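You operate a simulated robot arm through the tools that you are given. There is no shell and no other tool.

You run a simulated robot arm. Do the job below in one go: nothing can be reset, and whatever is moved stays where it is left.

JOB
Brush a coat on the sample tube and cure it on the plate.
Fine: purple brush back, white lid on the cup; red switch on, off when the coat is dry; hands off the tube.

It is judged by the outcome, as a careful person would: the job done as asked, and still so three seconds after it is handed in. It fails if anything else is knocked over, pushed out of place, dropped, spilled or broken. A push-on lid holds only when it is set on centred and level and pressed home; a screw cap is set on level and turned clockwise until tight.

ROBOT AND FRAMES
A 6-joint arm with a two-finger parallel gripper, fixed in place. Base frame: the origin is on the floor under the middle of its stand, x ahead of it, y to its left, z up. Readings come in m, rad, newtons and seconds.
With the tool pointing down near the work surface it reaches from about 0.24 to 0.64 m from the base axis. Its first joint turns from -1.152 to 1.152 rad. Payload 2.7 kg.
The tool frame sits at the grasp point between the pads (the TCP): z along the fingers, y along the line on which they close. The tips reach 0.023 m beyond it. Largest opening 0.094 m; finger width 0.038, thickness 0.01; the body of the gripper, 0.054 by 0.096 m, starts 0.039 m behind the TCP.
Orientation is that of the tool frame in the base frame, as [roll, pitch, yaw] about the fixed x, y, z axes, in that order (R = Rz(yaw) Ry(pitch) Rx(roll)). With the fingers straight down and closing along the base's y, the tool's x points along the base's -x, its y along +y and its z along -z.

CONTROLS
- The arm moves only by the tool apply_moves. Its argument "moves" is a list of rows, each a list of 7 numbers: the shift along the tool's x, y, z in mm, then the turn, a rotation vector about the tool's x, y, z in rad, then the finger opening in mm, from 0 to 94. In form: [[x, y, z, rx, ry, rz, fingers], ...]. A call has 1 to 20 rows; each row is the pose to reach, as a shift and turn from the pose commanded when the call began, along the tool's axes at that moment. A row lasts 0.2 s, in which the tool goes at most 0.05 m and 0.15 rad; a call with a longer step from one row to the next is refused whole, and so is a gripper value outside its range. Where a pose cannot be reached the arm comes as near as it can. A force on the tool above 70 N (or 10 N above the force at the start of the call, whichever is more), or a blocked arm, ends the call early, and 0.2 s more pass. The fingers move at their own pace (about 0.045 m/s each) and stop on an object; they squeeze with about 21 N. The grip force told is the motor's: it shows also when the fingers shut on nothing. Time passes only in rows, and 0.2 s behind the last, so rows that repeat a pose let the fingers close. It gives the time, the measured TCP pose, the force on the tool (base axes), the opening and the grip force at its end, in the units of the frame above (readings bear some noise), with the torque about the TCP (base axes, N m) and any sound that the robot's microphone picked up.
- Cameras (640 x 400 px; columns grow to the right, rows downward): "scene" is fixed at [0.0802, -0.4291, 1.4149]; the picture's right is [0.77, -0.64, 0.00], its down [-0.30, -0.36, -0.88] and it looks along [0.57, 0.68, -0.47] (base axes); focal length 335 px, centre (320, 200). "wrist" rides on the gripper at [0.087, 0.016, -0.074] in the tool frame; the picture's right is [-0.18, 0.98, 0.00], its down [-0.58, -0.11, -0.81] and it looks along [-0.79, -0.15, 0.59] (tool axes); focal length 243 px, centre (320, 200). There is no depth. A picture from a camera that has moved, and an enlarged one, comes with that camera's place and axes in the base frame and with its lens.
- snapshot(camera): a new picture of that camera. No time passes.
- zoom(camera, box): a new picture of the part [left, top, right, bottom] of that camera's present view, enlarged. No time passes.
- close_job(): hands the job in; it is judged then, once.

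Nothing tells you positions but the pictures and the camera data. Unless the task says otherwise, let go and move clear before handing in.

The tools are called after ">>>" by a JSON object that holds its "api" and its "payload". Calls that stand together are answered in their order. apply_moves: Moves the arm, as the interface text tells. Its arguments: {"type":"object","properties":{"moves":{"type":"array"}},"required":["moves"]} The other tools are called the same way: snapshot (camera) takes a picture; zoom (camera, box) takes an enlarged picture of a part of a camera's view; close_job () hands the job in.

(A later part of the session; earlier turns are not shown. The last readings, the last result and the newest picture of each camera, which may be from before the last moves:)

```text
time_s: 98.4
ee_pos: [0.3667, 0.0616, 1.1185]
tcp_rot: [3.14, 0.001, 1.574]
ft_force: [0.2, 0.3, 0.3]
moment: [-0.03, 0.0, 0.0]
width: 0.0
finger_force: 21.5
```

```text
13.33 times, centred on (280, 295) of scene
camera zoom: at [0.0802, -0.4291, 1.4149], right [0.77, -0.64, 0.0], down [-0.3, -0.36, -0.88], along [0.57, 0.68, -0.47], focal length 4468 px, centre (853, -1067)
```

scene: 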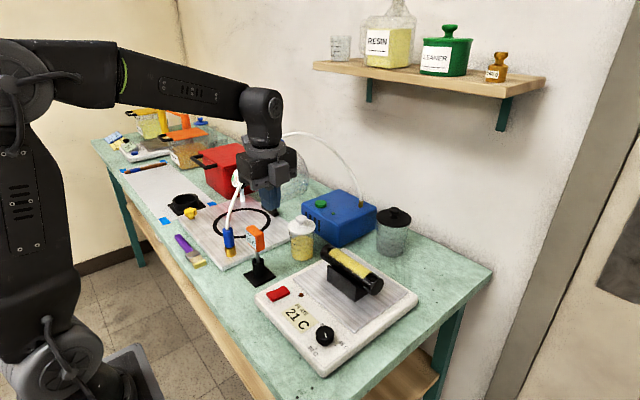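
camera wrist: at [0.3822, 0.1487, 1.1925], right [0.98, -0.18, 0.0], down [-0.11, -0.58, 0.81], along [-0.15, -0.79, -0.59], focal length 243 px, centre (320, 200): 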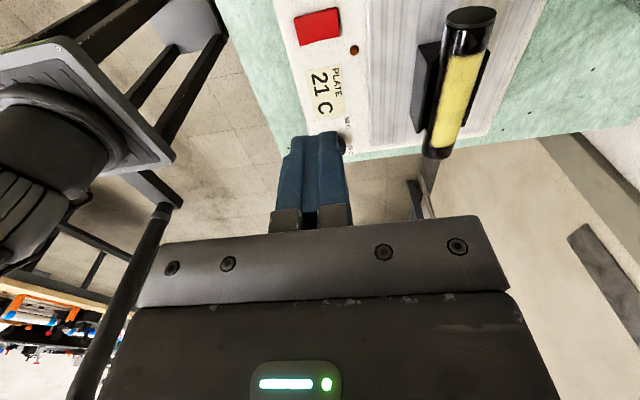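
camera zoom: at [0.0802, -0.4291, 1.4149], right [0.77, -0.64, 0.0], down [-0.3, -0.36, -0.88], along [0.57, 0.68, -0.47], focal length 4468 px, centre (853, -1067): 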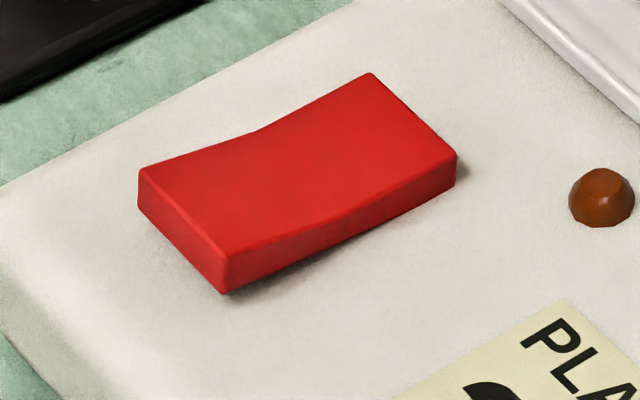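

The rocker's robot-side (-x) end is raised and the other end is down, so the switch is off. Its ends are near x=0.342 and 0.386, with y≈0.053. I'll bring the closed fingers above the raised end.

>>> {"api": "apply_moves", "payload": {"moves": [[-4, -10, 40, 0, 0, 0, 0], [-8, -20, 80, 0, 0, 0, 0], [-8.6, -22.7, 120, 0, 0, 0, 0], [-8.6, -22.7, 155, 0, 0, 0, 0], [-8.6, -22.7, 178.5, 0, 0, 0, 0], [-8.6, -22.7, 178.5, 0, 0, 0, 0]]}}

>>> {"api": "zoom", "payload": {"camera": "scene", "box": [250, 260, 320, 320]}}

>>> {"api": "zoom", "payload": {"camera": "wrist", "box": [240, 60, 400, 180]}}

```text
time_s: 99.8
ee_pos: [0.3428, 0.0526, 0.9399]
tcp_rot: [-3.14, 0.001, 1.572]
ft_force: [-0.4, -0.4, -0.6]
moment: [-0.04, -0.02, -0.02]
width: 0.0
finger_force: 21.1
```

```text
6.67 times, centred on (285, 290) of scene
camera zoom: at [0.0802, -0.4291, 1.4149], right [0.77, -0.64, 0.0], down [-0.3, -0.36, -0.88], along [0.57, 0.68, -0.47], focal length 2234 px, centre (553, -400)
```

zoom: 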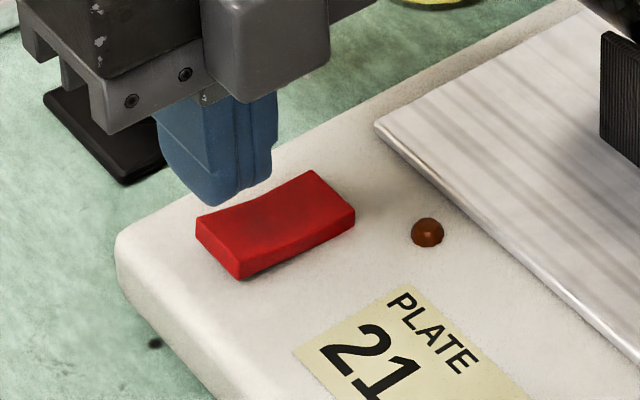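

```text
3.33 times, centred on (320, 120) of wrist
camera zoom: at [0.3585, 0.1392, 1.0143], right [0.98, -0.18, 0.0], down [-0.11, -0.58, 0.81], along [-0.15, -0.79, -0.59], focal length 809 px, centre (320, 467)
```

zoom: 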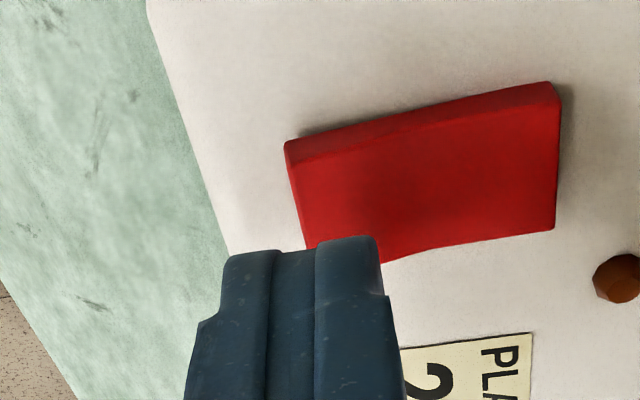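

The fingers line up with the raised end. Pressing down gently now.

>>> {"api": "apply_moves", "payload": {"moves": [[0, 0, 8, 0, 0, 0, 0], [0, 0, 15, 0, 0, 0, 0], [0, 0, 19, 0, 0, 0, 0], [0, 0, 22, 0, 0, 0, 0], [0, 0, 22, 0, 0, 0, 0]]}}

>>> {"api": "zoom", "payload": {"camera": "scene", "box": [250, 260, 320, 320]}}

```text
time_s: 101.0
ee_pos: [0.3428, 0.0536, 0.9212]
tcp_rot: [3.132, -0.005, 1.57]
ft_force: [-4.1, -5.8, 36.2]
moment: [3.84, -1.2, 0.12]
width: 0.0
finger_force: 21.2
```

```text
6.67 times, centred on (285, 290) of scene
camera zoom: at [0.0797, -0.4294, 1.4148], right [0.77, -0.64, 0.0], down [-0.3, -0.36, -0.88], along [0.57, 0.68, -0.47], focal length 2234 px, centre (553, -400)
```

zoom: 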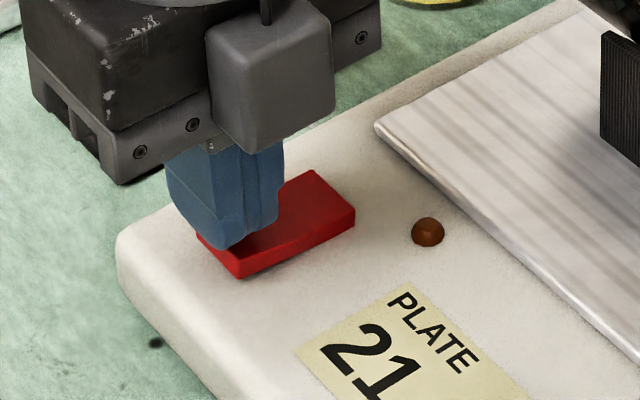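

The torque shows contact about 10 cm to the +y side, so the wrist camera is touching the thermometer and not the switch. I'll back straight up immediately.

>>> {"api": "apply_moves", "payload": {"moves": [[0, 0, -15, 0, 0, 0, 0], [0, 0, -45, 0, 0, 0, 0], [0, 0, -90, 0, 0, 0, 0], [0, 0, -90, 0, 0, 0, 0]]}}

>>> {"api": "zoom", "payload": {"camera": "scene", "box": [220, 200, 320, 320]}}

>>> {"api": "snapshot", "payload": {"camera": "wrist"}}

```text
time_s: 102.0
ee_pos: [0.3436, 0.0524, 1.0077]
tcp_rot: [-3.14, 0.0, 1.571]
ft_force: [0.7, 0.1, 0.1]
moment: [0.01, -0.04, 0.03]
width: 0.0001
finger_force: 21.1
```

```text
3.33 times, centred on (270, 260) of scene
camera zoom: at [0.0802, -0.4291, 1.4149], right [0.77, -0.64, 0.0], down [-0.3, -0.36, -0.88], along [0.57, 0.68, -0.47], focal length 1117 px, centre (487, 0)
```

zoom: 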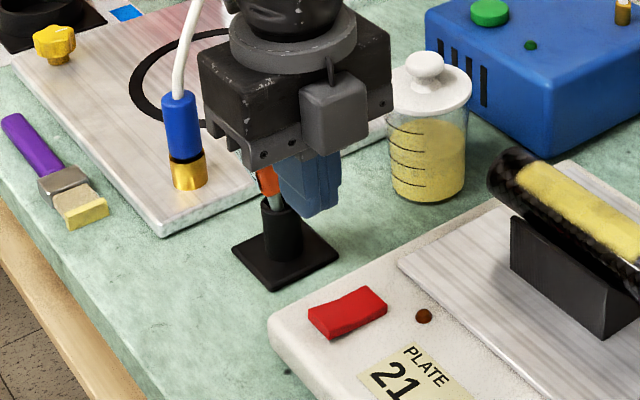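

```text
taken
camera wrist: at [0.3574, 0.1385, 1.0819], right [0.98, -0.18, 0.0], down [-0.11, -0.58, 0.81], along [-0.15, -0.79, -0.59], focal length 243 px, centre (320, 200)
```

wrist: 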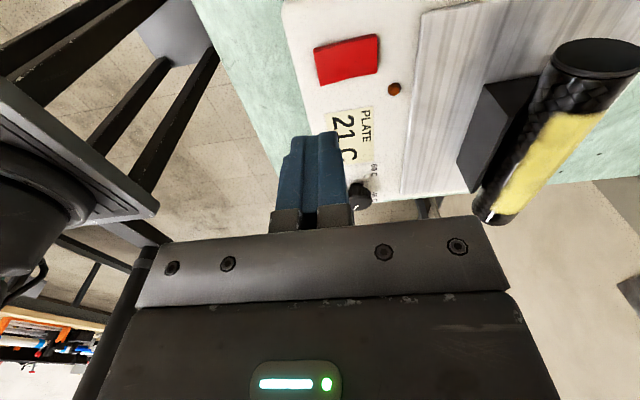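

The thermometer is still upright and its base hasn't moved. I'll rise and turn the wrist so the camera faces the robot side, away from everything, then come back to the switch.

>>> {"api": "apply_moves", "payload": {"moves": [[0, 0, -40, 0, 0, 0, 0], [0, 0, -85, 0, 0, -0.14, 0], [0, 0, -100, 0, 0, -0.28, 0], [0, 0, -100, 0, 0, -0.42, 0], [0, 0, -100, 0, 0, -0.56, 0], [0, 0, -100, 0, 0, -0.7, 0], [0, 0, -100, 0, 0, -0.84, 0], [0, 0, -100, 0, 0, -0.98, 0], [0, 0, -100, 0, 0, -1.12, 0], [0, 0, -100, 0, 0, -1.26, 0], [0, 0, -100, 0, 0, -1.4, 0], [0, 0, -100, 0, 0, -1.52, 0], [0, 0, -100, 0, 0, -1.571, 0], [0, 0, -100, 0, 0, -1.571, 0]]}}

>>> {"api": "snapshot", "payload": {"camera": "wrist"}}

>>> {"api": "zoom", "payload": {"camera": "scene", "box": [220, 200, 320, 320]}}

```text
time_s: 105.0
ee_pos: [0.3431, 0.0541, 1.1083]
tcp_rot: [-3.141, 0.0, -3.14]
ft_force: [0.1, -0.5, -0.2]
moment: [0.0, -0.01, 0.03]
width: 0.0
finger_force: 20.6
```

```text
taken
camera wrist: at [0.256, 0.0693, 1.1821], right [0.18, 0.98, 0.0], down [0.58, -0.11, 0.81], along [0.79, -0.15, -0.59], focal length 243 px, centre (320, 200)
```

wrist: 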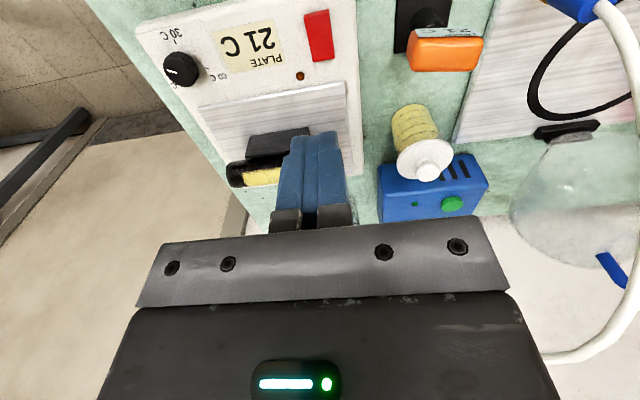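

```text
3.33 times, centred on (270, 260) of scene
camera zoom: at [0.0802, -0.4291, 1.4149], right [0.77, -0.64, 0.0], down [-0.3, -0.36, -0.88], along [0.57, 0.68, -0.47], focal length 1117 px, centre (487, 0)
```

zoom: 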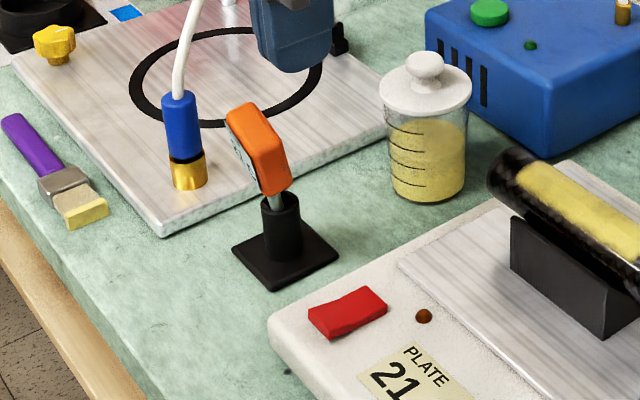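

The thermometer's head now looks twisted and leaning in its stand compared with before. I'll look closely.

>>> {"api": "zoom", "payload": {"camera": "scene", "box": [230, 220, 290, 290]}}

>>> {"api": "zoom", "payload": {"camera": "wrist", "box": [370, 0, 510, 100]}}

```text
5.71 times, centred on (260, 255) of scene
camera zoom: at [0.0802, -0.4291, 1.4149], right [0.77, -0.64, 0.0], down [-0.3, -0.36, -0.88], along [0.57, 0.68, -0.47], focal length 1915 px, centre (663, -114)
```

zoom: 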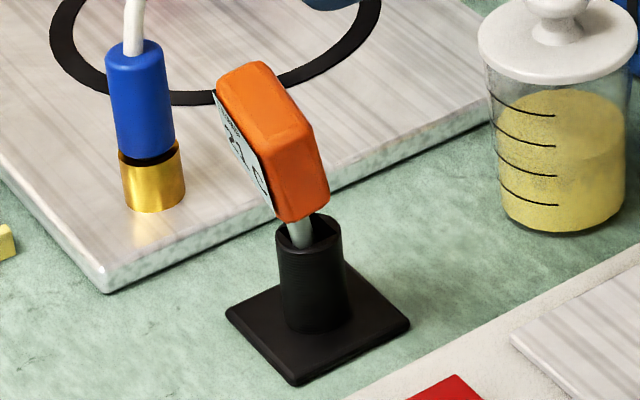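

```text
4.00 times, centred on (440, 50) of wrist
camera zoom: at [0.256, 0.0693, 1.1821], right [0.18, 0.98, 0.0], down [0.58, -0.11, 0.81], along [0.79, -0.15, -0.59], focal length 970 px, centre (-160, 800)
```

zoom: 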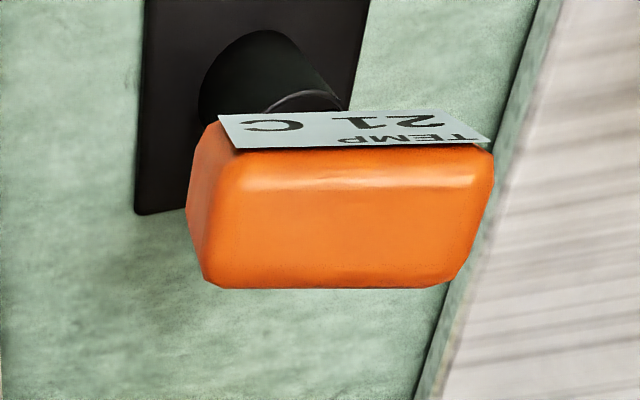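

The thermometer probe now leans and sits lower in its holder, so I should set it right. I'll position the wrist camera for a proper look at it.

>>> {"api": "apply_moves", "payload": {"moves": [[20, 25, 0, 0, 0, 0, 0], [45, 55, 0, 0, 0, 0, 0], [58, 85, 15, 0, 0, 0, 0], [58, 101, 38, 0, 0, 0, 0], [58, 101, 38, 0, 0, 0, 0]]}}

>>> {"api": "snapshot", "payload": {"camera": "wrist"}}

>>> {"api": "zoom", "payload": {"camera": "scene", "box": [230, 220, 290, 290]}}

```text
time_s: 106.2
ee_pos: [0.2849, 0.1559, 1.0703]
tcp_rot: [-3.141, 0.0, -3.14]
ft_force: [0.2, -0.6, 0.6]
moment: [0.01, 0.01, -0.02]
width: 0.0
finger_force: 20.9
```

```text
taken
camera wrist: at [0.1976, 0.1716, 1.1445], right [0.18, 0.98, 0.0], down [0.58, -0.11, 0.81], along [0.79, -0.15, -0.59], focal length 243 px, centre (320, 200)
```

wrist: 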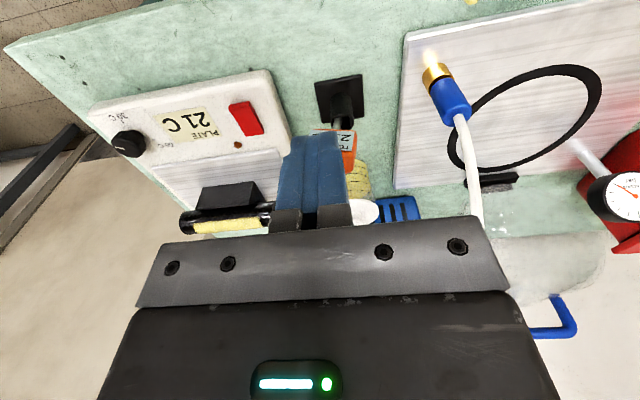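

```text
5.71 times, centred on (260, 255) of scene
camera zoom: at [0.0802, -0.4291, 1.4149], right [0.77, -0.64, 0.0], down [-0.3, -0.36, -0.88], along [0.57, 0.68, -0.47], focal length 1915 px, centre (663, -114)
```

zoom: 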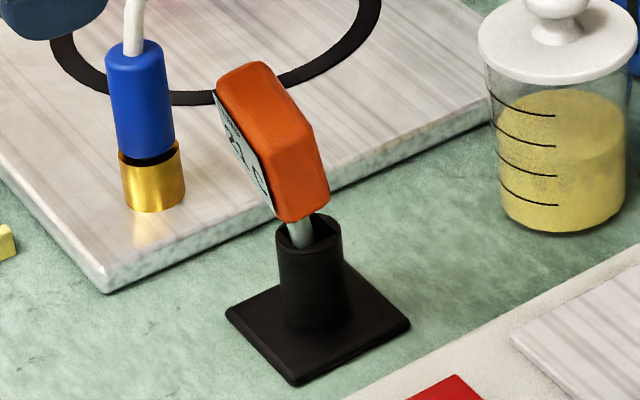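

>>> {"api": "apply_moves", "payload": {"moves": [[0, -25, 0, 0, 0, 0, 0], [0, -50, 0, 0, 0, 0, 0], [0, -65, 0, 0, 0, 0, 0], [0, -65, 0, 0, 0, 0, 0]]}}

>>> {"api": "zoom", "payload": {"camera": "wrist", "box": [340, 50, 480, 190]}}

>>> {"api": "snapshot", "payload": {"camera": "wrist"}}

```text
time_s: 107.2
ee_pos: [0.2855, 0.0887, 1.0707]
tcp_rot: [3.14, 0.001, -3.139]
ft_force: [0.1, 0.2, 0.1]
moment: [0.02, 0.02, -0.01]
width: 0.0
finger_force: 20.8
```

```text
2.86 times, centred on (410, 120) of wrist
camera zoom: at [0.1979, 0.1047, 1.1445], right [0.18, 0.98, 0.0], down [0.58, -0.11, 0.81], along [0.79, -0.15, -0.59], focal length 693 px, centre (63, 429)
```

zoom: 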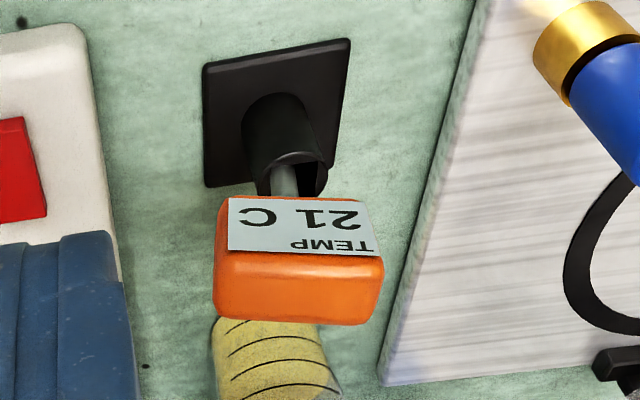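

```text
taken
camera wrist: at [0.1979, 0.1047, 1.1445], right [0.18, 0.98, 0.0], down [0.58, -0.11, 0.81], along [0.79, -0.15, -0.59], focal length 243 px, centre (320, 200)
```

wrist: 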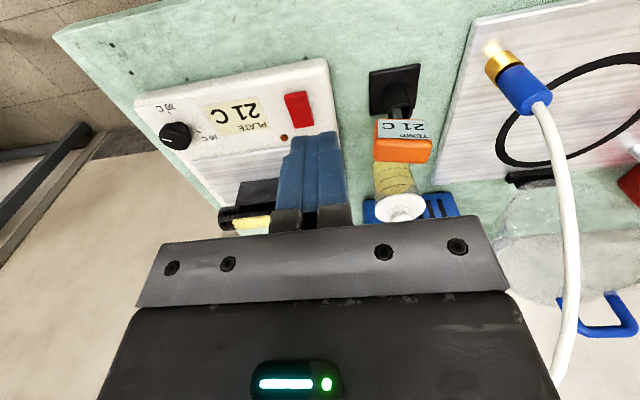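

The thermometer head now sits near (0.364, 0.155, 0.962). Originally it stood upright at about (0.380, 0.165, 0.965), so it leans about 11° in its socket. I'll open wide, get above it, and set it upright carefully.

>>> {"api": "apply_moves", "payload": {"moves": [[0, 0, -15, 0, 0, 0, 30], [0, 10, -29, 0, 0, 0, 60], [-20, 25, -29, 0, 0, 0, 90], [-45, 45, -29, 0, 0, 0, 90], [-65, 60, -29, 0, 0, 0, 90], [-78.5, 66.3, -29, 0, 0, 0, 90], [-78.5, 66.3, -29, 0, 0, 0, 90]]}}

>>> {"api": "snapshot", "payload": {"camera": "wrist"}}

>>> {"api": "zoom", "payload": {"camera": "wrist", "box": [240, 40, 400, 170]}}

>>> {"api": "zoom", "payload": {"camera": "scene", "box": [220, 180, 310, 290]}}

```text
time_s: 108.8
ee_pos: [0.362, 0.1545, 1.0997]
tcp_rot: [3.141, 0.001, -3.139]
ft_force: [-0.8, 0.0, -0.2]
moment: [0.03, -0.03, -0.03]
width: 0.09
finger_force: 0.0
```

```text
taken
camera wrist: at [0.2756, 0.17, 1.1736], right [0.18, 0.98, 0.0], down [0.58, -0.11, 0.81], along [0.79, -0.15, -0.59], focal length 243 px, centre (320, 200)
```

wrist: 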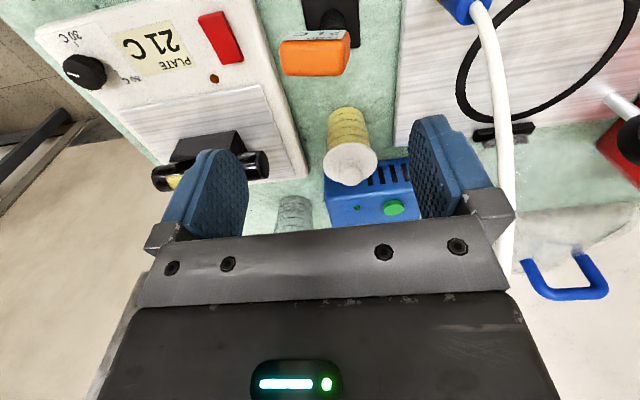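

```text
3.08 times, centred on (320, 105) of wrist
camera zoom: at [0.2756, 0.17, 1.1736], right [0.18, 0.98, 0.0], down [0.58, -0.11, 0.81], along [0.79, -0.15, -0.59], focal length 746 px, centre (320, 492)
```

zoom: 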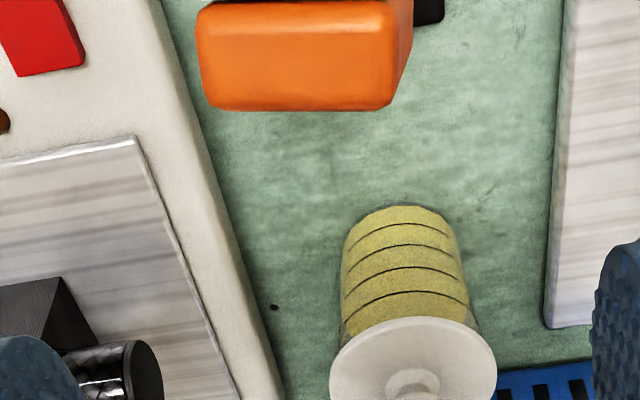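

```text
3.64 times, centred on (265, 235) of scene
camera zoom: at [0.0802, -0.4291, 1.4149], right [0.77, -0.64, 0.0], down [-0.3, -0.36, -0.88], along [0.57, 0.68, -0.47], focal length 1218 px, centre (520, 73)
```

zoom: 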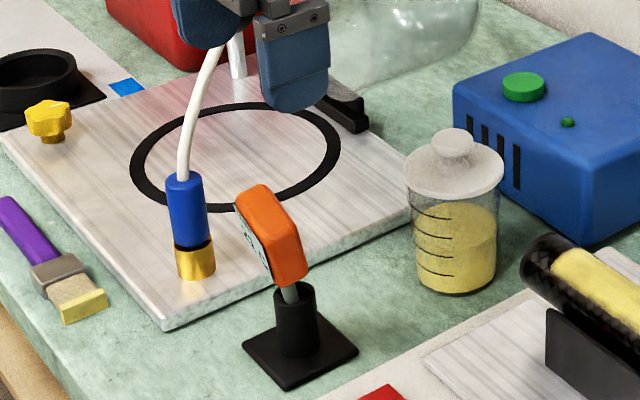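

>>> {"api": "apply_moves", "payload": {"moves": [[0.5, -1, 30, 0, 0, 0, 90], [1, -2.5, 60, 0, 0, 0, 90], [1, -2.5, 90, 0, 0, 0, 90], [1, -2.5, 112, 0, 0, 0, 90], [1, -2.5, 112, 0, 0, 0, 90]]}}

>>> {"api": "snapshot", "payload": {"camera": "wrist"}}

>>> {"api": "zoom", "payload": {"camera": "scene", "box": [220, 200, 310, 290]}}

```text
time_s: 110.0
ee_pos: [0.3624, 0.1537, 0.9864]
tcp_rot: [3.141, 0.001, -3.139]
ft_force: [0.0, 0.2, 0.4]
moment: [0.03, -0.01, 0.02]
width: 0.09
finger_force: 0.0
```

```text
taken
camera wrist: at [0.2742, 0.1699, 1.0597], right [0.18, 0.98, 0.0], down [0.58, -0.11, 0.81], along [0.79, -0.15, -0.59], focal length 243 px, centre (320, 200)
```

wrist: 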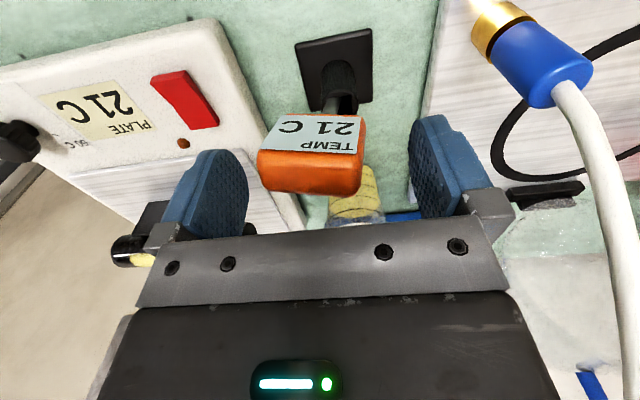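

```text
4.44 times, centred on (265, 245) of scene
camera zoom: at [0.0802, -0.4291, 1.4149], right [0.77, -0.64, 0.0], down [-0.3, -0.36, -0.88], along [0.57, 0.68, -0.47], focal length 1489 px, centre (564, 0)
```

zoom: 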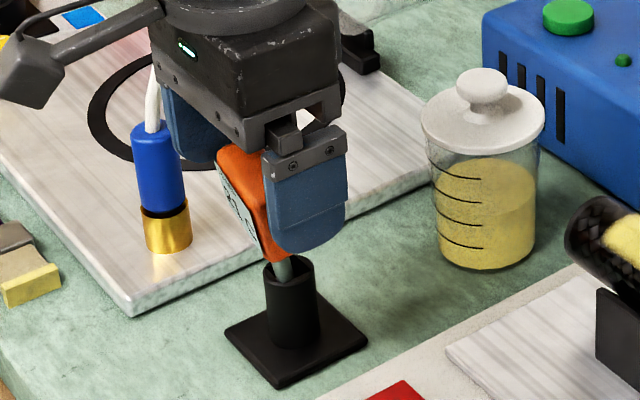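

>>> {"api": "apply_moves", "payload": {"moves": [[0, 0, 8, 0, 0, 0, 90], [0, 0, 15, 0, 0, 0, 90], [0, 0, 15, 0, 0, 0, 80], [0, 0, 15, 0, 0, 0, 70], [0, 0, 15, 0, 0, 0, 64], [0, 0, 15, 0, 0, 0, 64]]}}

>>> {"api": "zoom", "payload": {"camera": "wrist", "box": [220, 30, 440, 230]}}

```text
time_s: 111.4
ee_pos: [0.3622, 0.1526, 0.9725]
tcp_rot: [3.141, 0.0, -3.14]
ft_force: [0.9, 0.5, -0.3]
moment: [-0.02, -0.03, -0.01]
width: 0.0642
finger_force: 0.1
```

```text
2.00 times, centred on (330, 130) of wrist
camera zoom: at [0.275, 0.1694, 1.0464], right [0.18, 0.98, 0.0], down [0.58, -0.11, 0.81], along [0.79, -0.15, -0.59], focal length 485 px, centre (300, 340)
```

zoom: 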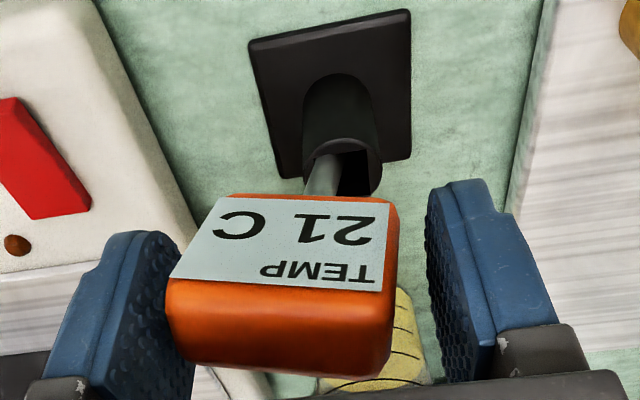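

>>> {"api": "apply_moves", "payload": {"moves": [[0, 0, 0, 0, 0, 0, 58], [0, 0, 0, 0, 0, 0, 52], [0, 0, 0, 0, 0, 0, 46], [0, 0, 0, 0, 0, 0, 42], [0, 0, 0, 0, 0, 0, 40], [0, 0, 0, 0, 0, 0, 40]]}}

>>> {"api": "zoom", "payload": {"camera": "wrist", "box": [220, 30, 440, 230]}}

>>> {"api": "zoom", "payload": {"camera": "scene", "box": [230, 215, 300, 290]}}

```text
time_s: 112.8
ee_pos: [0.3635, 0.1546, 0.9733]
tcp_rot: [3.139, 0.001, -3.138]
ft_force: [-0.9, 12.8, -0.2]
moment: [0.92, 0.11, 0.19]
width: 0.0529
finger_force: 20.9
```

```text
2.00 times, centred on (330, 130) of wrist
camera zoom: at [0.275, 0.17, 1.0465], right [0.18, 0.98, 0.0], down [0.58, -0.11, 0.81], along [0.79, -0.15, -0.59], focal length 485 px, centre (300, 340)
```

zoom: 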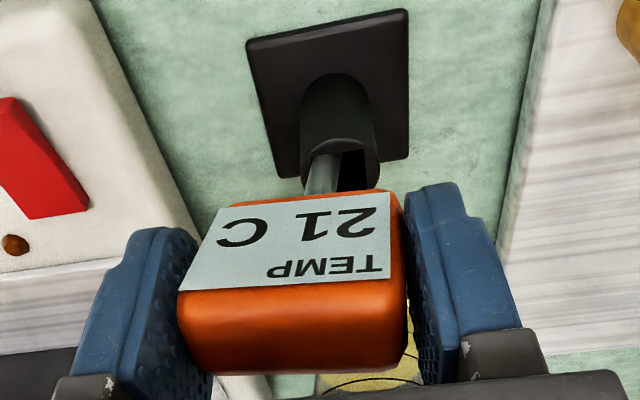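

```text
5.33 times, centred on (265, 252) of scene
camera zoom: at [0.0802, -0.4288, 1.415], right [0.77, -0.64, 0.0], down [-0.3, -0.36, -0.88], along [0.57, 0.68, -0.47], focal length 1787 px, centre (613, -80)
```

zoom: 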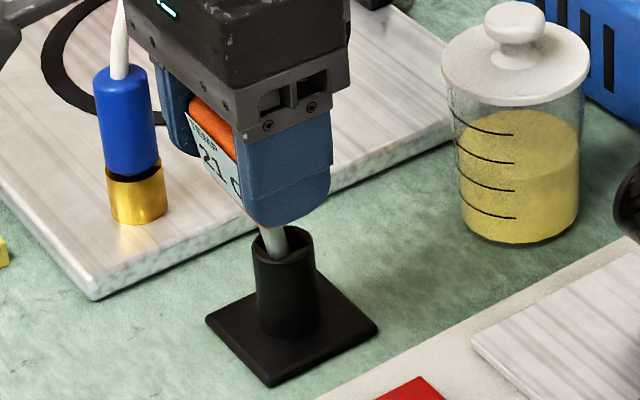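

The head is gripped at 53 mm. The stem is pressing sideways in its socket, so I'll relieve it by easing toward +y.

>>> {"api": "apply_moves", "payload": {"moves": [[0, 2, 0, 0, 0, 0, 40], [0, 4, 0, 0, 0, 0, 40], [0, 4, 0, 0, 0, 0, 40]]}}

```text
time_s: 113.6
ee_pos: [0.3619, 0.1576, 0.9729]
tcp_rot: [3.141, 0.002, -3.14]
ft_force: [1.9, 5.5, -0.7]
moment: [0.47, -0.12, 0.07]
width: 0.0514
finger_force: 21.0
```

>>> {"api": "apply_moves", "payload": {"moves": [[0, 2, -1, 0, 0, 0, 40], [-1, 4, -2, 0, 0.02, 0, 40], [-2, 5, -2, 0, 0.03, 0, 40], [-2, 5, -2, 0, 0.03, 0, 40]]}}

>>> {"api": "zoom", "payload": {"camera": "wrist", "box": [220, 30, 440, 230]}}

>>> {"api": "zoom", "payload": {"camera": "scene", "box": [230, 215, 300, 290]}}

```text
time_s: 114.6
ee_pos: [0.3639, 0.1622, 0.974]
tcp_rot: [-3.14, -0.029, -3.141]
ft_force: [1.9, -1.3, 1.1]
moment: [-0.04, -0.15, -0.05]
width: 0.0497
finger_force: 20.9
```

```text
2.00 times, centred on (330, 130) of wrist
camera zoom: at [0.279, 0.1778, 1.0512], right [0.18, 0.98, -0.01], down [0.6, -0.11, 0.79], along [0.77, -0.15, -0.61], focal length 485 px, centre (300, 340)
```

zoom: 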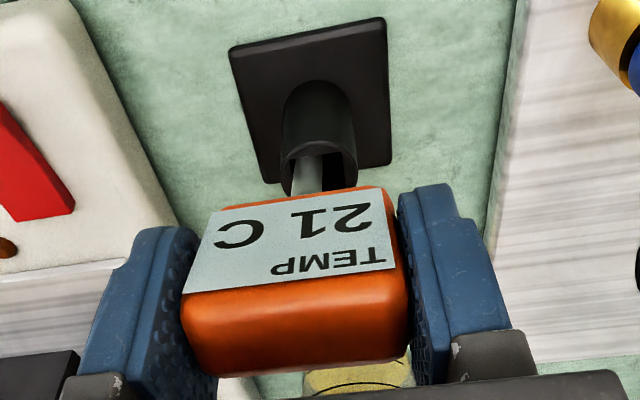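

```text
5.33 times, centred on (265, 252) of scene
camera zoom: at [0.0803, -0.4291, 1.4149], right [0.77, -0.64, 0.0], down [-0.3, -0.36, -0.88], along [0.57, 0.68, -0.47], focal length 1787 px, centre (613, -80)
```

zoom: 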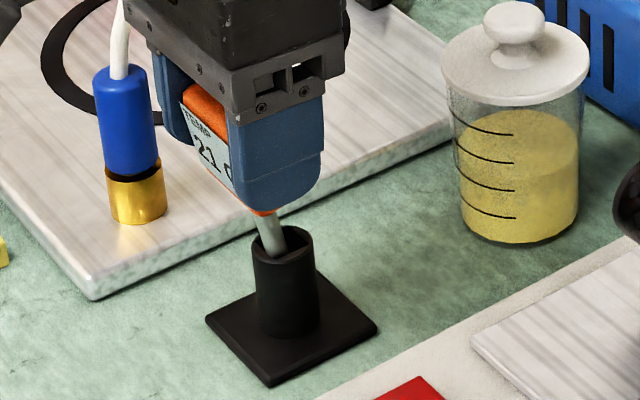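

The sideways force is gone and the base hasn't moved. Next I'll bring the head forward while rotating it upright.

>>> {"api": "apply_moves", "payload": {"moves": [[-3, 0.3, 0, 0, 0.028, 0, 40], [-6, 0.5, 0, 0, 0.056, 0, 40], [-9, 0.8, 0, 0, 0.084, 0, 40], [-9, 0.8, 0, 0, 0.084, 0, 40]]}}

>>> {"api": "zoom", "payload": {"camera": "scene", "box": [230, 215, 300, 290]}}

>>> {"api": "zoom", "payload": {"camera": "wrist", "box": [220, 30, 440, 230]}}

```text
time_s: 115.6
ee_pos: [0.372, 0.1621, 0.9751]
tcp_rot: [3.141, -0.114, -3.14]
ft_force: [-1.1, -0.4, 1.3]
moment: [0.09, 0.01, 0.03]
width: 0.0495
finger_force: 21.6
```

```text
5.33 times, centred on (265, 252) of scene
camera zoom: at [0.0802, -0.4291, 1.4149], right [0.77, -0.64, 0.0], down [-0.3, -0.36, -0.88], along [0.57, 0.68, -0.47], focal length 1787 px, centre (613, -80)
```

zoom: 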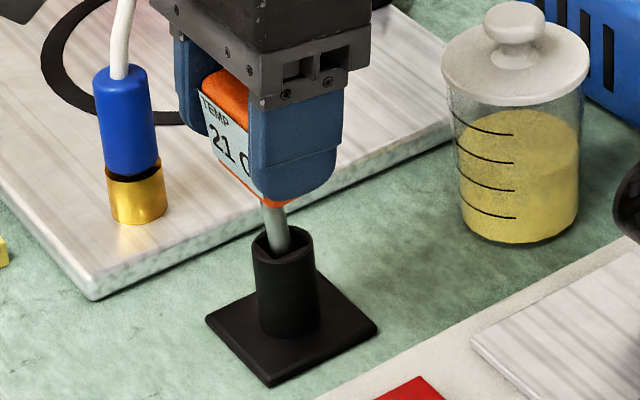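

```text
2.00 times, centred on (330, 130) of wrist
camera zoom: at [0.2946, 0.1783, 1.0587], right [0.18, 0.98, -0.02], down [0.67, -0.11, 0.73], along [0.72, -0.15, -0.68], focal length 485 px, centre (300, 340)
```

zoom: 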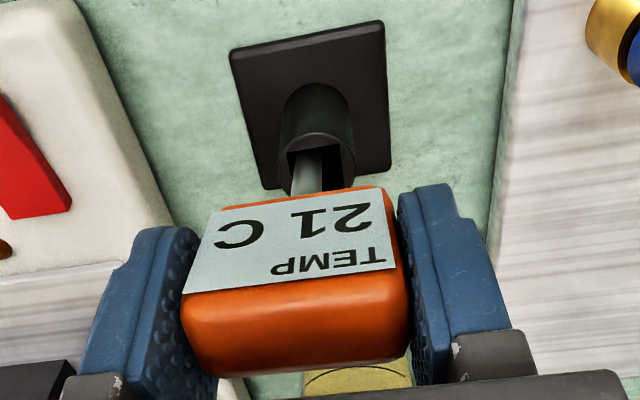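

>>> {"api": "apply_moves", "payload": {"moves": [[-2.5, 0, 0, 0, 0.03, 0, 40], [-5, 0, 0, 0, 0.06, 0, 40], [-7, 0, 0, 0, 0.085, 0, 40], [-7, 0, 0, 0, 0.085, 0, 40]]}}

>>> {"api": "zoom", "payload": {"camera": "scene", "box": [230, 215, 300, 290]}}

>>> {"api": "zoom", "payload": {"camera": "wrist", "box": [220, 30, 440, 230]}}

```text
time_s: 116.6
ee_pos: [0.3817, 0.164, 0.9752]
tcp_rot: [3.14, -0.195, -3.139]
ft_force: [3.1, 0.1, 13.3]
moment: [0.07, -0.41, -0.01]
width: 0.0498
finger_force: 20.8
```

```text
5.33 times, centred on (265, 252) of scene
camera zoom: at [0.0801, -0.4292, 1.4149], right [0.77, -0.64, 0.0], down [-0.3, -0.36, -0.88], along [0.57, 0.68, -0.47], focal length 1787 px, centre (613, -80)
```

zoom: 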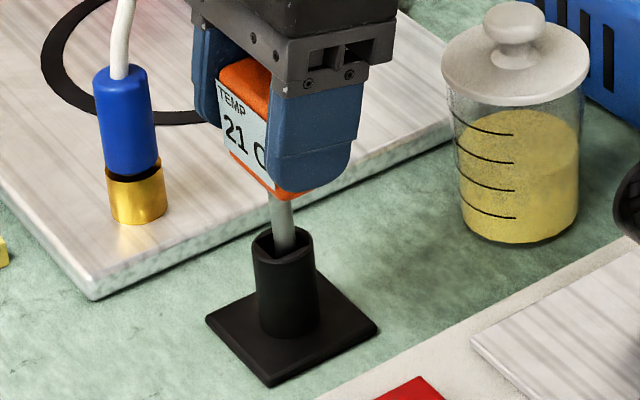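

```text
2.00 times, centred on (330, 130) of wrist
camera zoom: at [0.31, 0.179, 1.0647], right [0.18, 0.98, -0.03], down [0.73, -0.11, 0.68], along [0.66, -0.15, -0.73], focal length 485 px, centre (300, 340)
```

zoom: 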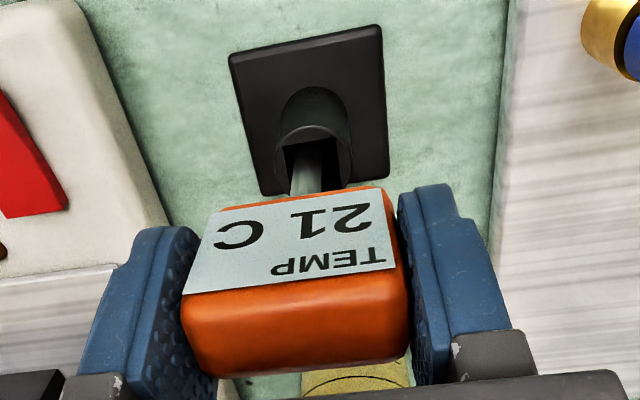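

The display corners now match their original picture positions within a pixel, but the stem is pressing on the socket floor. I'll lift a touch to relieve it.

>>> {"api": "apply_moves", "payload": {"moves": [[0.2, 0, -1, 0, 0, 0, 40], [0.2, 0, -1, 0, 0, 0, 40]]}}

```text
time_s: 117.2
ee_pos: [0.3807, 0.1631, 0.9747]
tcp_rot: [3.141, -0.198, -3.141]
ft_force: [3.2, 2.0, 11.7]
moment: [0.21, -0.45, -0.01]
width: 0.0496
finger_force: 21.8
```

>>> {"api": "apply_moves", "payload": {"moves": [[0.2, 0, -1, 0, 0, 0, 40], [0.4, 0, -2, 0, 0, 0, 40], [0.4, 0, -2, 0, 0, 0, 40]]}}

>>> {"api": "zoom", "payload": {"camera": "scene", "box": [230, 215, 300, 290]}}

```text
time_s: 118.0
ee_pos: [0.3801, 0.1628, 0.9759]
tcp_rot: [3.141, -0.2, -3.141]
ft_force: [0.8, -0.5, 0.0]
moment: [0.01, 0.0, -0.01]
width: 0.0495
finger_force: 21.0
```

```text
5.33 times, centred on (265, 252) of scene
camera zoom: at [0.0802, -0.4291, 1.4149], right [0.77, -0.64, 0.0], down [-0.3, -0.36, -0.88], along [0.57, 0.68, -0.47], focal length 1787 px, centre (613, -80)
```

zoom: 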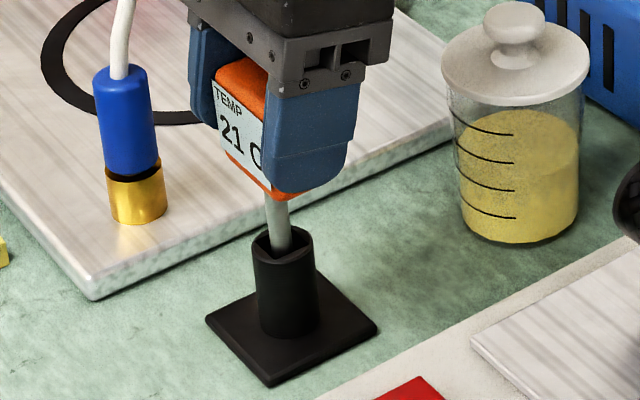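

>>> {"api": "apply_moves", "payload": {"moves": [[-1.5, 0, -0.3, 0, 0, 0, 40], [-2.9, 0, -0.6, 0, 0, 0, 40], [-2.7, 0, 0.4, 0, 0, 0, 40], [-2.7, 0, 0.4, 0, 0, 0, 40]]}}

>>> {"api": "zoom", "payload": {"camera": "scene", "box": [235, 220, 285, 280]}}

>>> {"api": "zoom", "payload": {"camera": "wrist", "box": [260, 40, 400, 140]}}

```text
time_s: 119.0
ee_pos: [0.3837, 0.1628, 0.9771]
tcp_rot: [-3.14, -0.197, -3.141]
ft_force: [0.6, -0.3, -0.5]
moment: [-0.03, -0.01, 0.03]
width: 0.0496
finger_force: 20.9
```

```text
6.67 times, centred on (260, 250) of scene
camera zoom: at [0.0802, -0.4291, 1.4149], right [0.77, -0.64, 0.0], down [-0.3, -0.36, -0.88], along [0.57, 0.68, -0.47], focal length 2234 px, centre (720, -133)
```

zoom: 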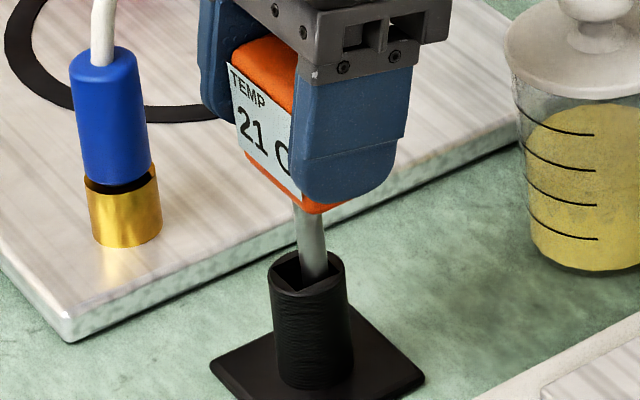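

```text
4.00 times, centred on (330, 90) of wrist
camera zoom: at [0.3118, 0.1785, 1.0659], right [0.18, 0.98, -0.04], down [0.73, -0.11, 0.68], along [0.66, -0.15, -0.74], focal length 970 px, centre (280, 640)
```

zoom: 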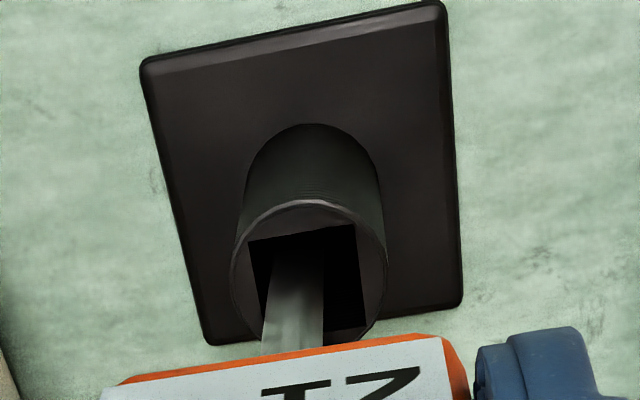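

>>> {"api": "apply_moves", "payload": {"moves": [[1.2, 0, 0.2, 0, 0.028, 0, 40], [2.4, 0, 0.5, 0, 0.055, 0, 40], [2.4, 0, 0.5, 0, 0.055, 0, 40]]}}

>>> {"api": "zoom", "payload": {"camera": "scene", "box": [235, 220, 285, 280]}}

>>> {"api": "zoom", "payload": {"camera": "wrist", "box": [260, 40, 400, 140]}}

```text
time_s: 119.8
ee_pos: [0.3827, 0.1626, 0.9761]
tcp_rot: [3.14, -0.25, -3.141]
ft_force: [5.4, -0.3, -0.9]
moment: [0.01, -0.64, -0.02]
width: 0.0498
finger_force: 20.8
```

```text
6.67 times, centred on (260, 250) of scene
camera zoom: at [0.0804, -0.4291, 1.4149], right [0.77, -0.64, 0.0], down [-0.3, -0.36, -0.88], along [0.57, 0.68, -0.47], focal length 2234 px, centre (720, -133)
```

zoom: 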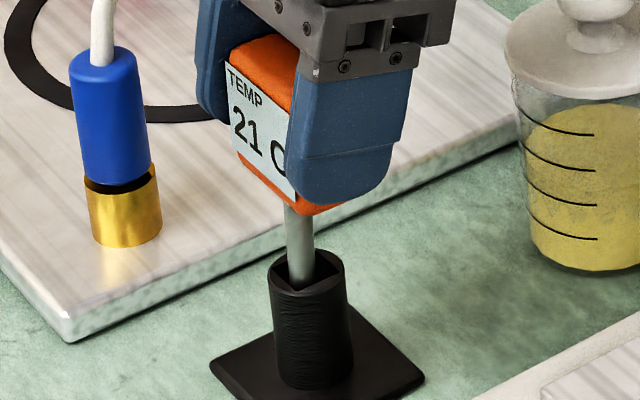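

```text
4.00 times, centred on (330, 90) of wrist
camera zoom: at [0.3154, 0.1785, 1.0694], right [0.18, 0.98, -0.04], down [0.76, -0.11, 0.64], along [0.62, -0.15, -0.77], focal length 970 px, centre (280, 640)
```

zoom: 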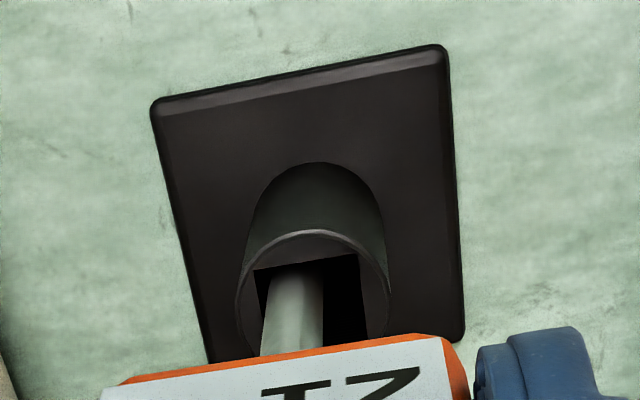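

>>> {"api": "apply_moves", "payload": {"moves": [[-1, 0, -0.25, 0, 0, 0, 40], [-2, 0, -0.5, 0, 0, 0, 40], [-2, 0, -0.5, 0, 0, 0, 40]]}}

```text
time_s: 120.6
ee_pos: [0.3821, 0.1636, 0.9761]
tcp_rot: [3.141, -0.255, -3.141]
ft_force: [0.1, 1.1, -0.1]
moment: [-0.03, 0.0, 0.01]
width: 0.0498
finger_force: 21.0
```

>>> {"api": "apply_moves", "payload": {"moves": [[-0.25, 0, 1, 0, 0, 0, 40], [-0.5, 0, 2, 0, 0, 0, 40], [-0.5, 0, 2, 0, 0, 0, 40]]}}

>>> {"api": "zoom", "payload": {"camera": "scene", "box": [235, 220, 285, 280]}}

```text
time_s: 121.4
ee_pos: [0.3834, 0.1632, 0.9748]
tcp_rot: [3.139, -0.251, -3.139]
ft_force: [-1.9, -0.3, 17.8]
moment: [-0.08, 0.27, 0.01]
width: 0.0502
finger_force: 21.1
```

```text
6.67 times, centred on (260, 250) of scene
camera zoom: at [0.08, -0.4292, 1.4148], right [0.77, -0.64, 0.0], down [-0.3, -0.36, -0.88], along [0.57, 0.68, -0.47], focal length 2234 px, centre (720, -133)
```

zoom: 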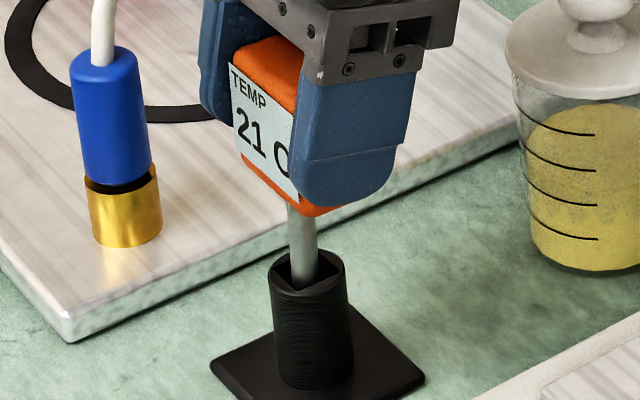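

>>> {"api": "apply_moves", "payload": {"moves": [[0.3, 0, -1.2, 0, 0, 0, 40], [0.3, 0, -1.2, 0, 0, 0, 40]]}}

```text
time_s: 122.0
ee_pos: [0.3835, 0.1612, 0.9738]
tcp_rot: [3.14, -0.252, -3.139]
ft_force: [2.4, 0.9, 6.0]
moment: [0.19, -0.23, -0.04]
width: 0.0497
finger_force: 21.2
```

>>> {"api": "apply_moves", "payload": {"moves": [[0.3, 0, -1.2, 0, 0, 0, 40], [0.4, 0, -1.5, 0, 0, 0, 52], [0.4, 0, -1.5, 0, 0, 0, 53], [0.4, 0, -1.5, 0, 0, 0, 54], [0.4, 0, -1.5, 0, 0, 0, 56], [0.4, 0, -1.5, 0, 0, 0, 58]]}}

>>> {"api": "zoom", "payload": {"camera": "scene", "box": [235, 220, 285, 280]}}

>>> {"api": "zoom", "payload": {"camera": "wrist", "box": [220, 30, 440, 230]}}

```text
time_s: 123.4
ee_pos: [0.3838, 0.161, 0.9751]
tcp_rot: [-3.14, -0.254, -3.139]
ft_force: [0.3, -0.1, -0.3]
moment: [0.02, -0.02, 0.0]
width: 0.0581
finger_force: 0.0
```

```text
6.67 times, centred on (260, 250) of scene
camera zoom: at [0.0802, -0.4291, 1.4149], right [0.77, -0.64, 0.0], down [-0.3, -0.36, -0.88], along [0.57, 0.68, -0.47], focal length 2234 px, centre (720, -133)
```

zoom: 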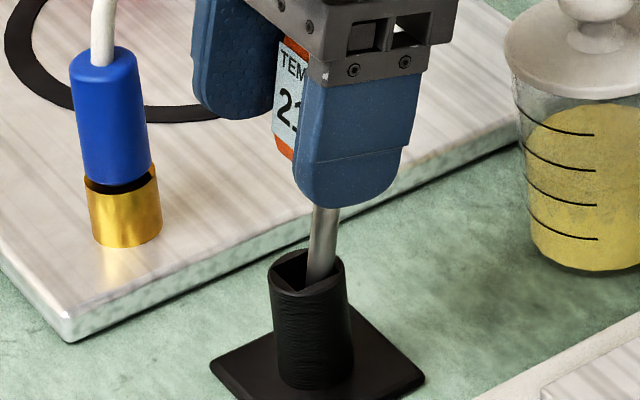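

```text
2.00 times, centred on (330, 130) of wrist
camera zoom: at [0.3166, 0.1787, 1.0697], right [0.18, 0.98, -0.05], down [0.76, -0.11, 0.64], along [0.62, -0.15, -0.77], focal length 485 px, centre (300, 340)
```

zoom: 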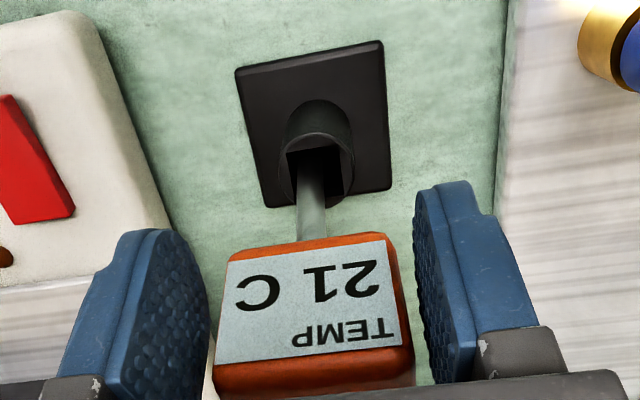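

It tipped the other way (+x) on release, so it has to be let go almost exactly vertical. I'll re-grip and correct the lean.

>>> {"api": "apply_moves", "payload": {"moves": [[0.4, 0, -1.5, 0, 0, 0, 54], [0.4, 0, -1.5, 0, 0, 0, 50], [0.4, 0, -1.5, 0, 0, 0, 46], [0.4, 0, -1.5, 0, 0, 0, 42], [0.4, 0, -1.5, 0, 0, 0, 40]]}}

>>> {"api": "zoom", "payload": {"camera": "scene", "box": [235, 220, 285, 280]}}

>>> {"api": "zoom", "payload": {"camera": "wrist", "box": [220, 30, 440, 230]}}

```text
time_s: 124.6
ee_pos: [0.382, 0.1609, 0.9783]
tcp_rot: [-3.141, -0.254, -3.139]
ft_force: [-0.4, 0.0, -0.2]
moment: [0.02, -0.03, 0.01]
width: 0.0494
finger_force: 20.7
```

```text
6.67 times, centred on (260, 250) of scene
camera zoom: at [0.0802, -0.4291, 1.4149], right [0.77, -0.64, 0.0], down [-0.3, -0.36, -0.88], along [0.57, 0.68, -0.47], focal length 2234 px, centre (720, -133)
```

zoom: 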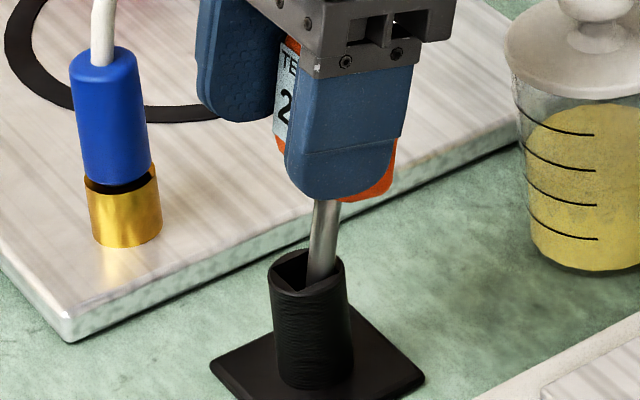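

```text
2.00 times, centred on (330, 130) of wrist
camera zoom: at [0.3159, 0.1784, 1.0714], right [0.18, 0.98, -0.05], down [0.77, -0.11, 0.63], along [0.62, -0.15, -0.77], focal length 485 px, centre (300, 340)
```

zoom: 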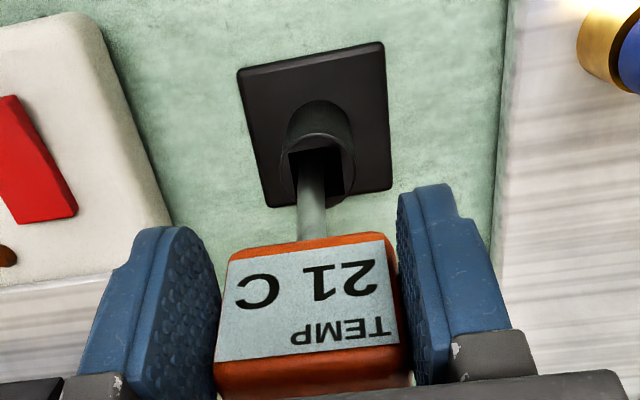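

>>> {"api": "apply_moves", "payload": {"moves": [[0.5, 0, -1.9, 0, 0, 0, 40], [3.8, 0, -1.1, 0, -0.033, 0, 40], [7.2, 0, -0.2, 0, -0.066, 0, 40], [10.5, 0, 0.6, 0, -0.1, 0, 40], [13.8, 0, 1.5, 0, -0.1325, 0, 40], [13.8, 0, 1.5, 0, -0.1325, 0, 40]]}}

>>> {"api": "zoom", "payload": {"camera": "scene", "box": [235, 220, 285, 280]}}

```text
time_s: 126.0
ee_pos: [0.3685, 0.1622, 0.9796]
tcp_rot: [-3.14, -0.12, -3.138]
ft_force: [-0.5, 1.0, -0.9]
moment: [-0.02, 0.0, 0.03]
width: 0.0496
finger_force: 20.9
```

```text
6.67 times, centred on (260, 250) of scene
camera zoom: at [0.0802, -0.4291, 1.4149], right [0.77, -0.64, 0.0], down [-0.3, -0.36, -0.88], along [0.57, 0.68, -0.47], focal length 2234 px, centre (720, -133)
```

zoom: 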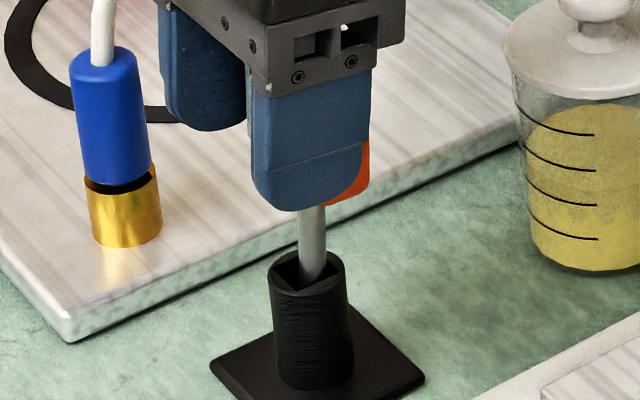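

>>> {"api": "apply_moves", "payload": {"moves": [[3.3, 0, 0.4, 0, -0.033, 0, 40], [6.6, 0, 0.8, 0, -0.066, 0, 40], [9.9, 0, 1.2, 0, -0.1, 0, 40], [9.9, 0, 1.2, 0, -0.1, 0, 40]]}}

>>> {"api": "zoom", "payload": {"camera": "scene", "box": [245, 240, 275, 270]}}

>>> {"api": "zoom", "payload": {"camera": "wrist", "box": [240, 40, 400, 160]}}

```text
time_s: 127.0
ee_pos: [0.3591, 0.1636, 0.9806]
tcp_rot: [-3.141, -0.022, -3.14]
ft_force: [-0.2, -0.1, -0.7]
moment: [0.05, 0.02, 0.0]
width: 0.0495
finger_force: 21.1
```

```text
13.33 times, centred on (260, 255) of scene
camera zoom: at [0.0802, -0.4291, 1.4149], right [0.77, -0.64, 0.0], down [-0.3, -0.36, -0.88], along [0.57, 0.68, -0.47], focal length 4468 px, centre (1120, -533)
```

zoom: 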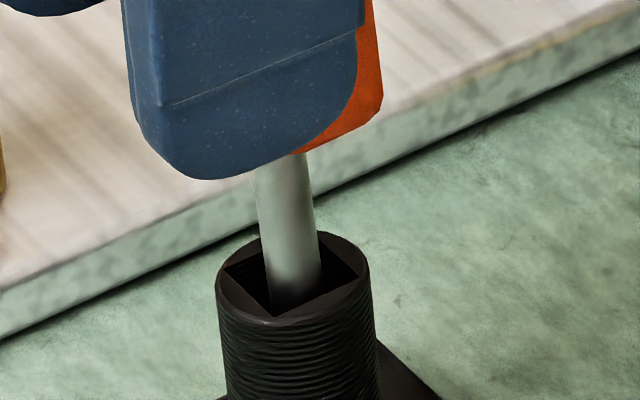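

```text
3.33 times, centred on (320, 100) of wrist
camera zoom: at [0.273, 0.1788, 1.0557], right [0.18, 0.98, 0.0], down [0.6, -0.11, 0.79], along [0.78, -0.15, -0.61], focal length 809 px, centre (320, 533)
```

zoom: 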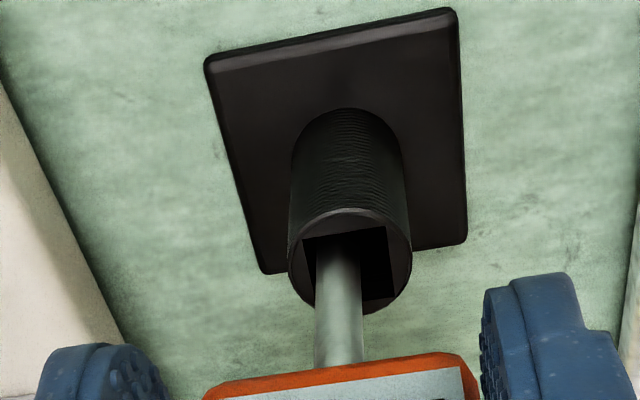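

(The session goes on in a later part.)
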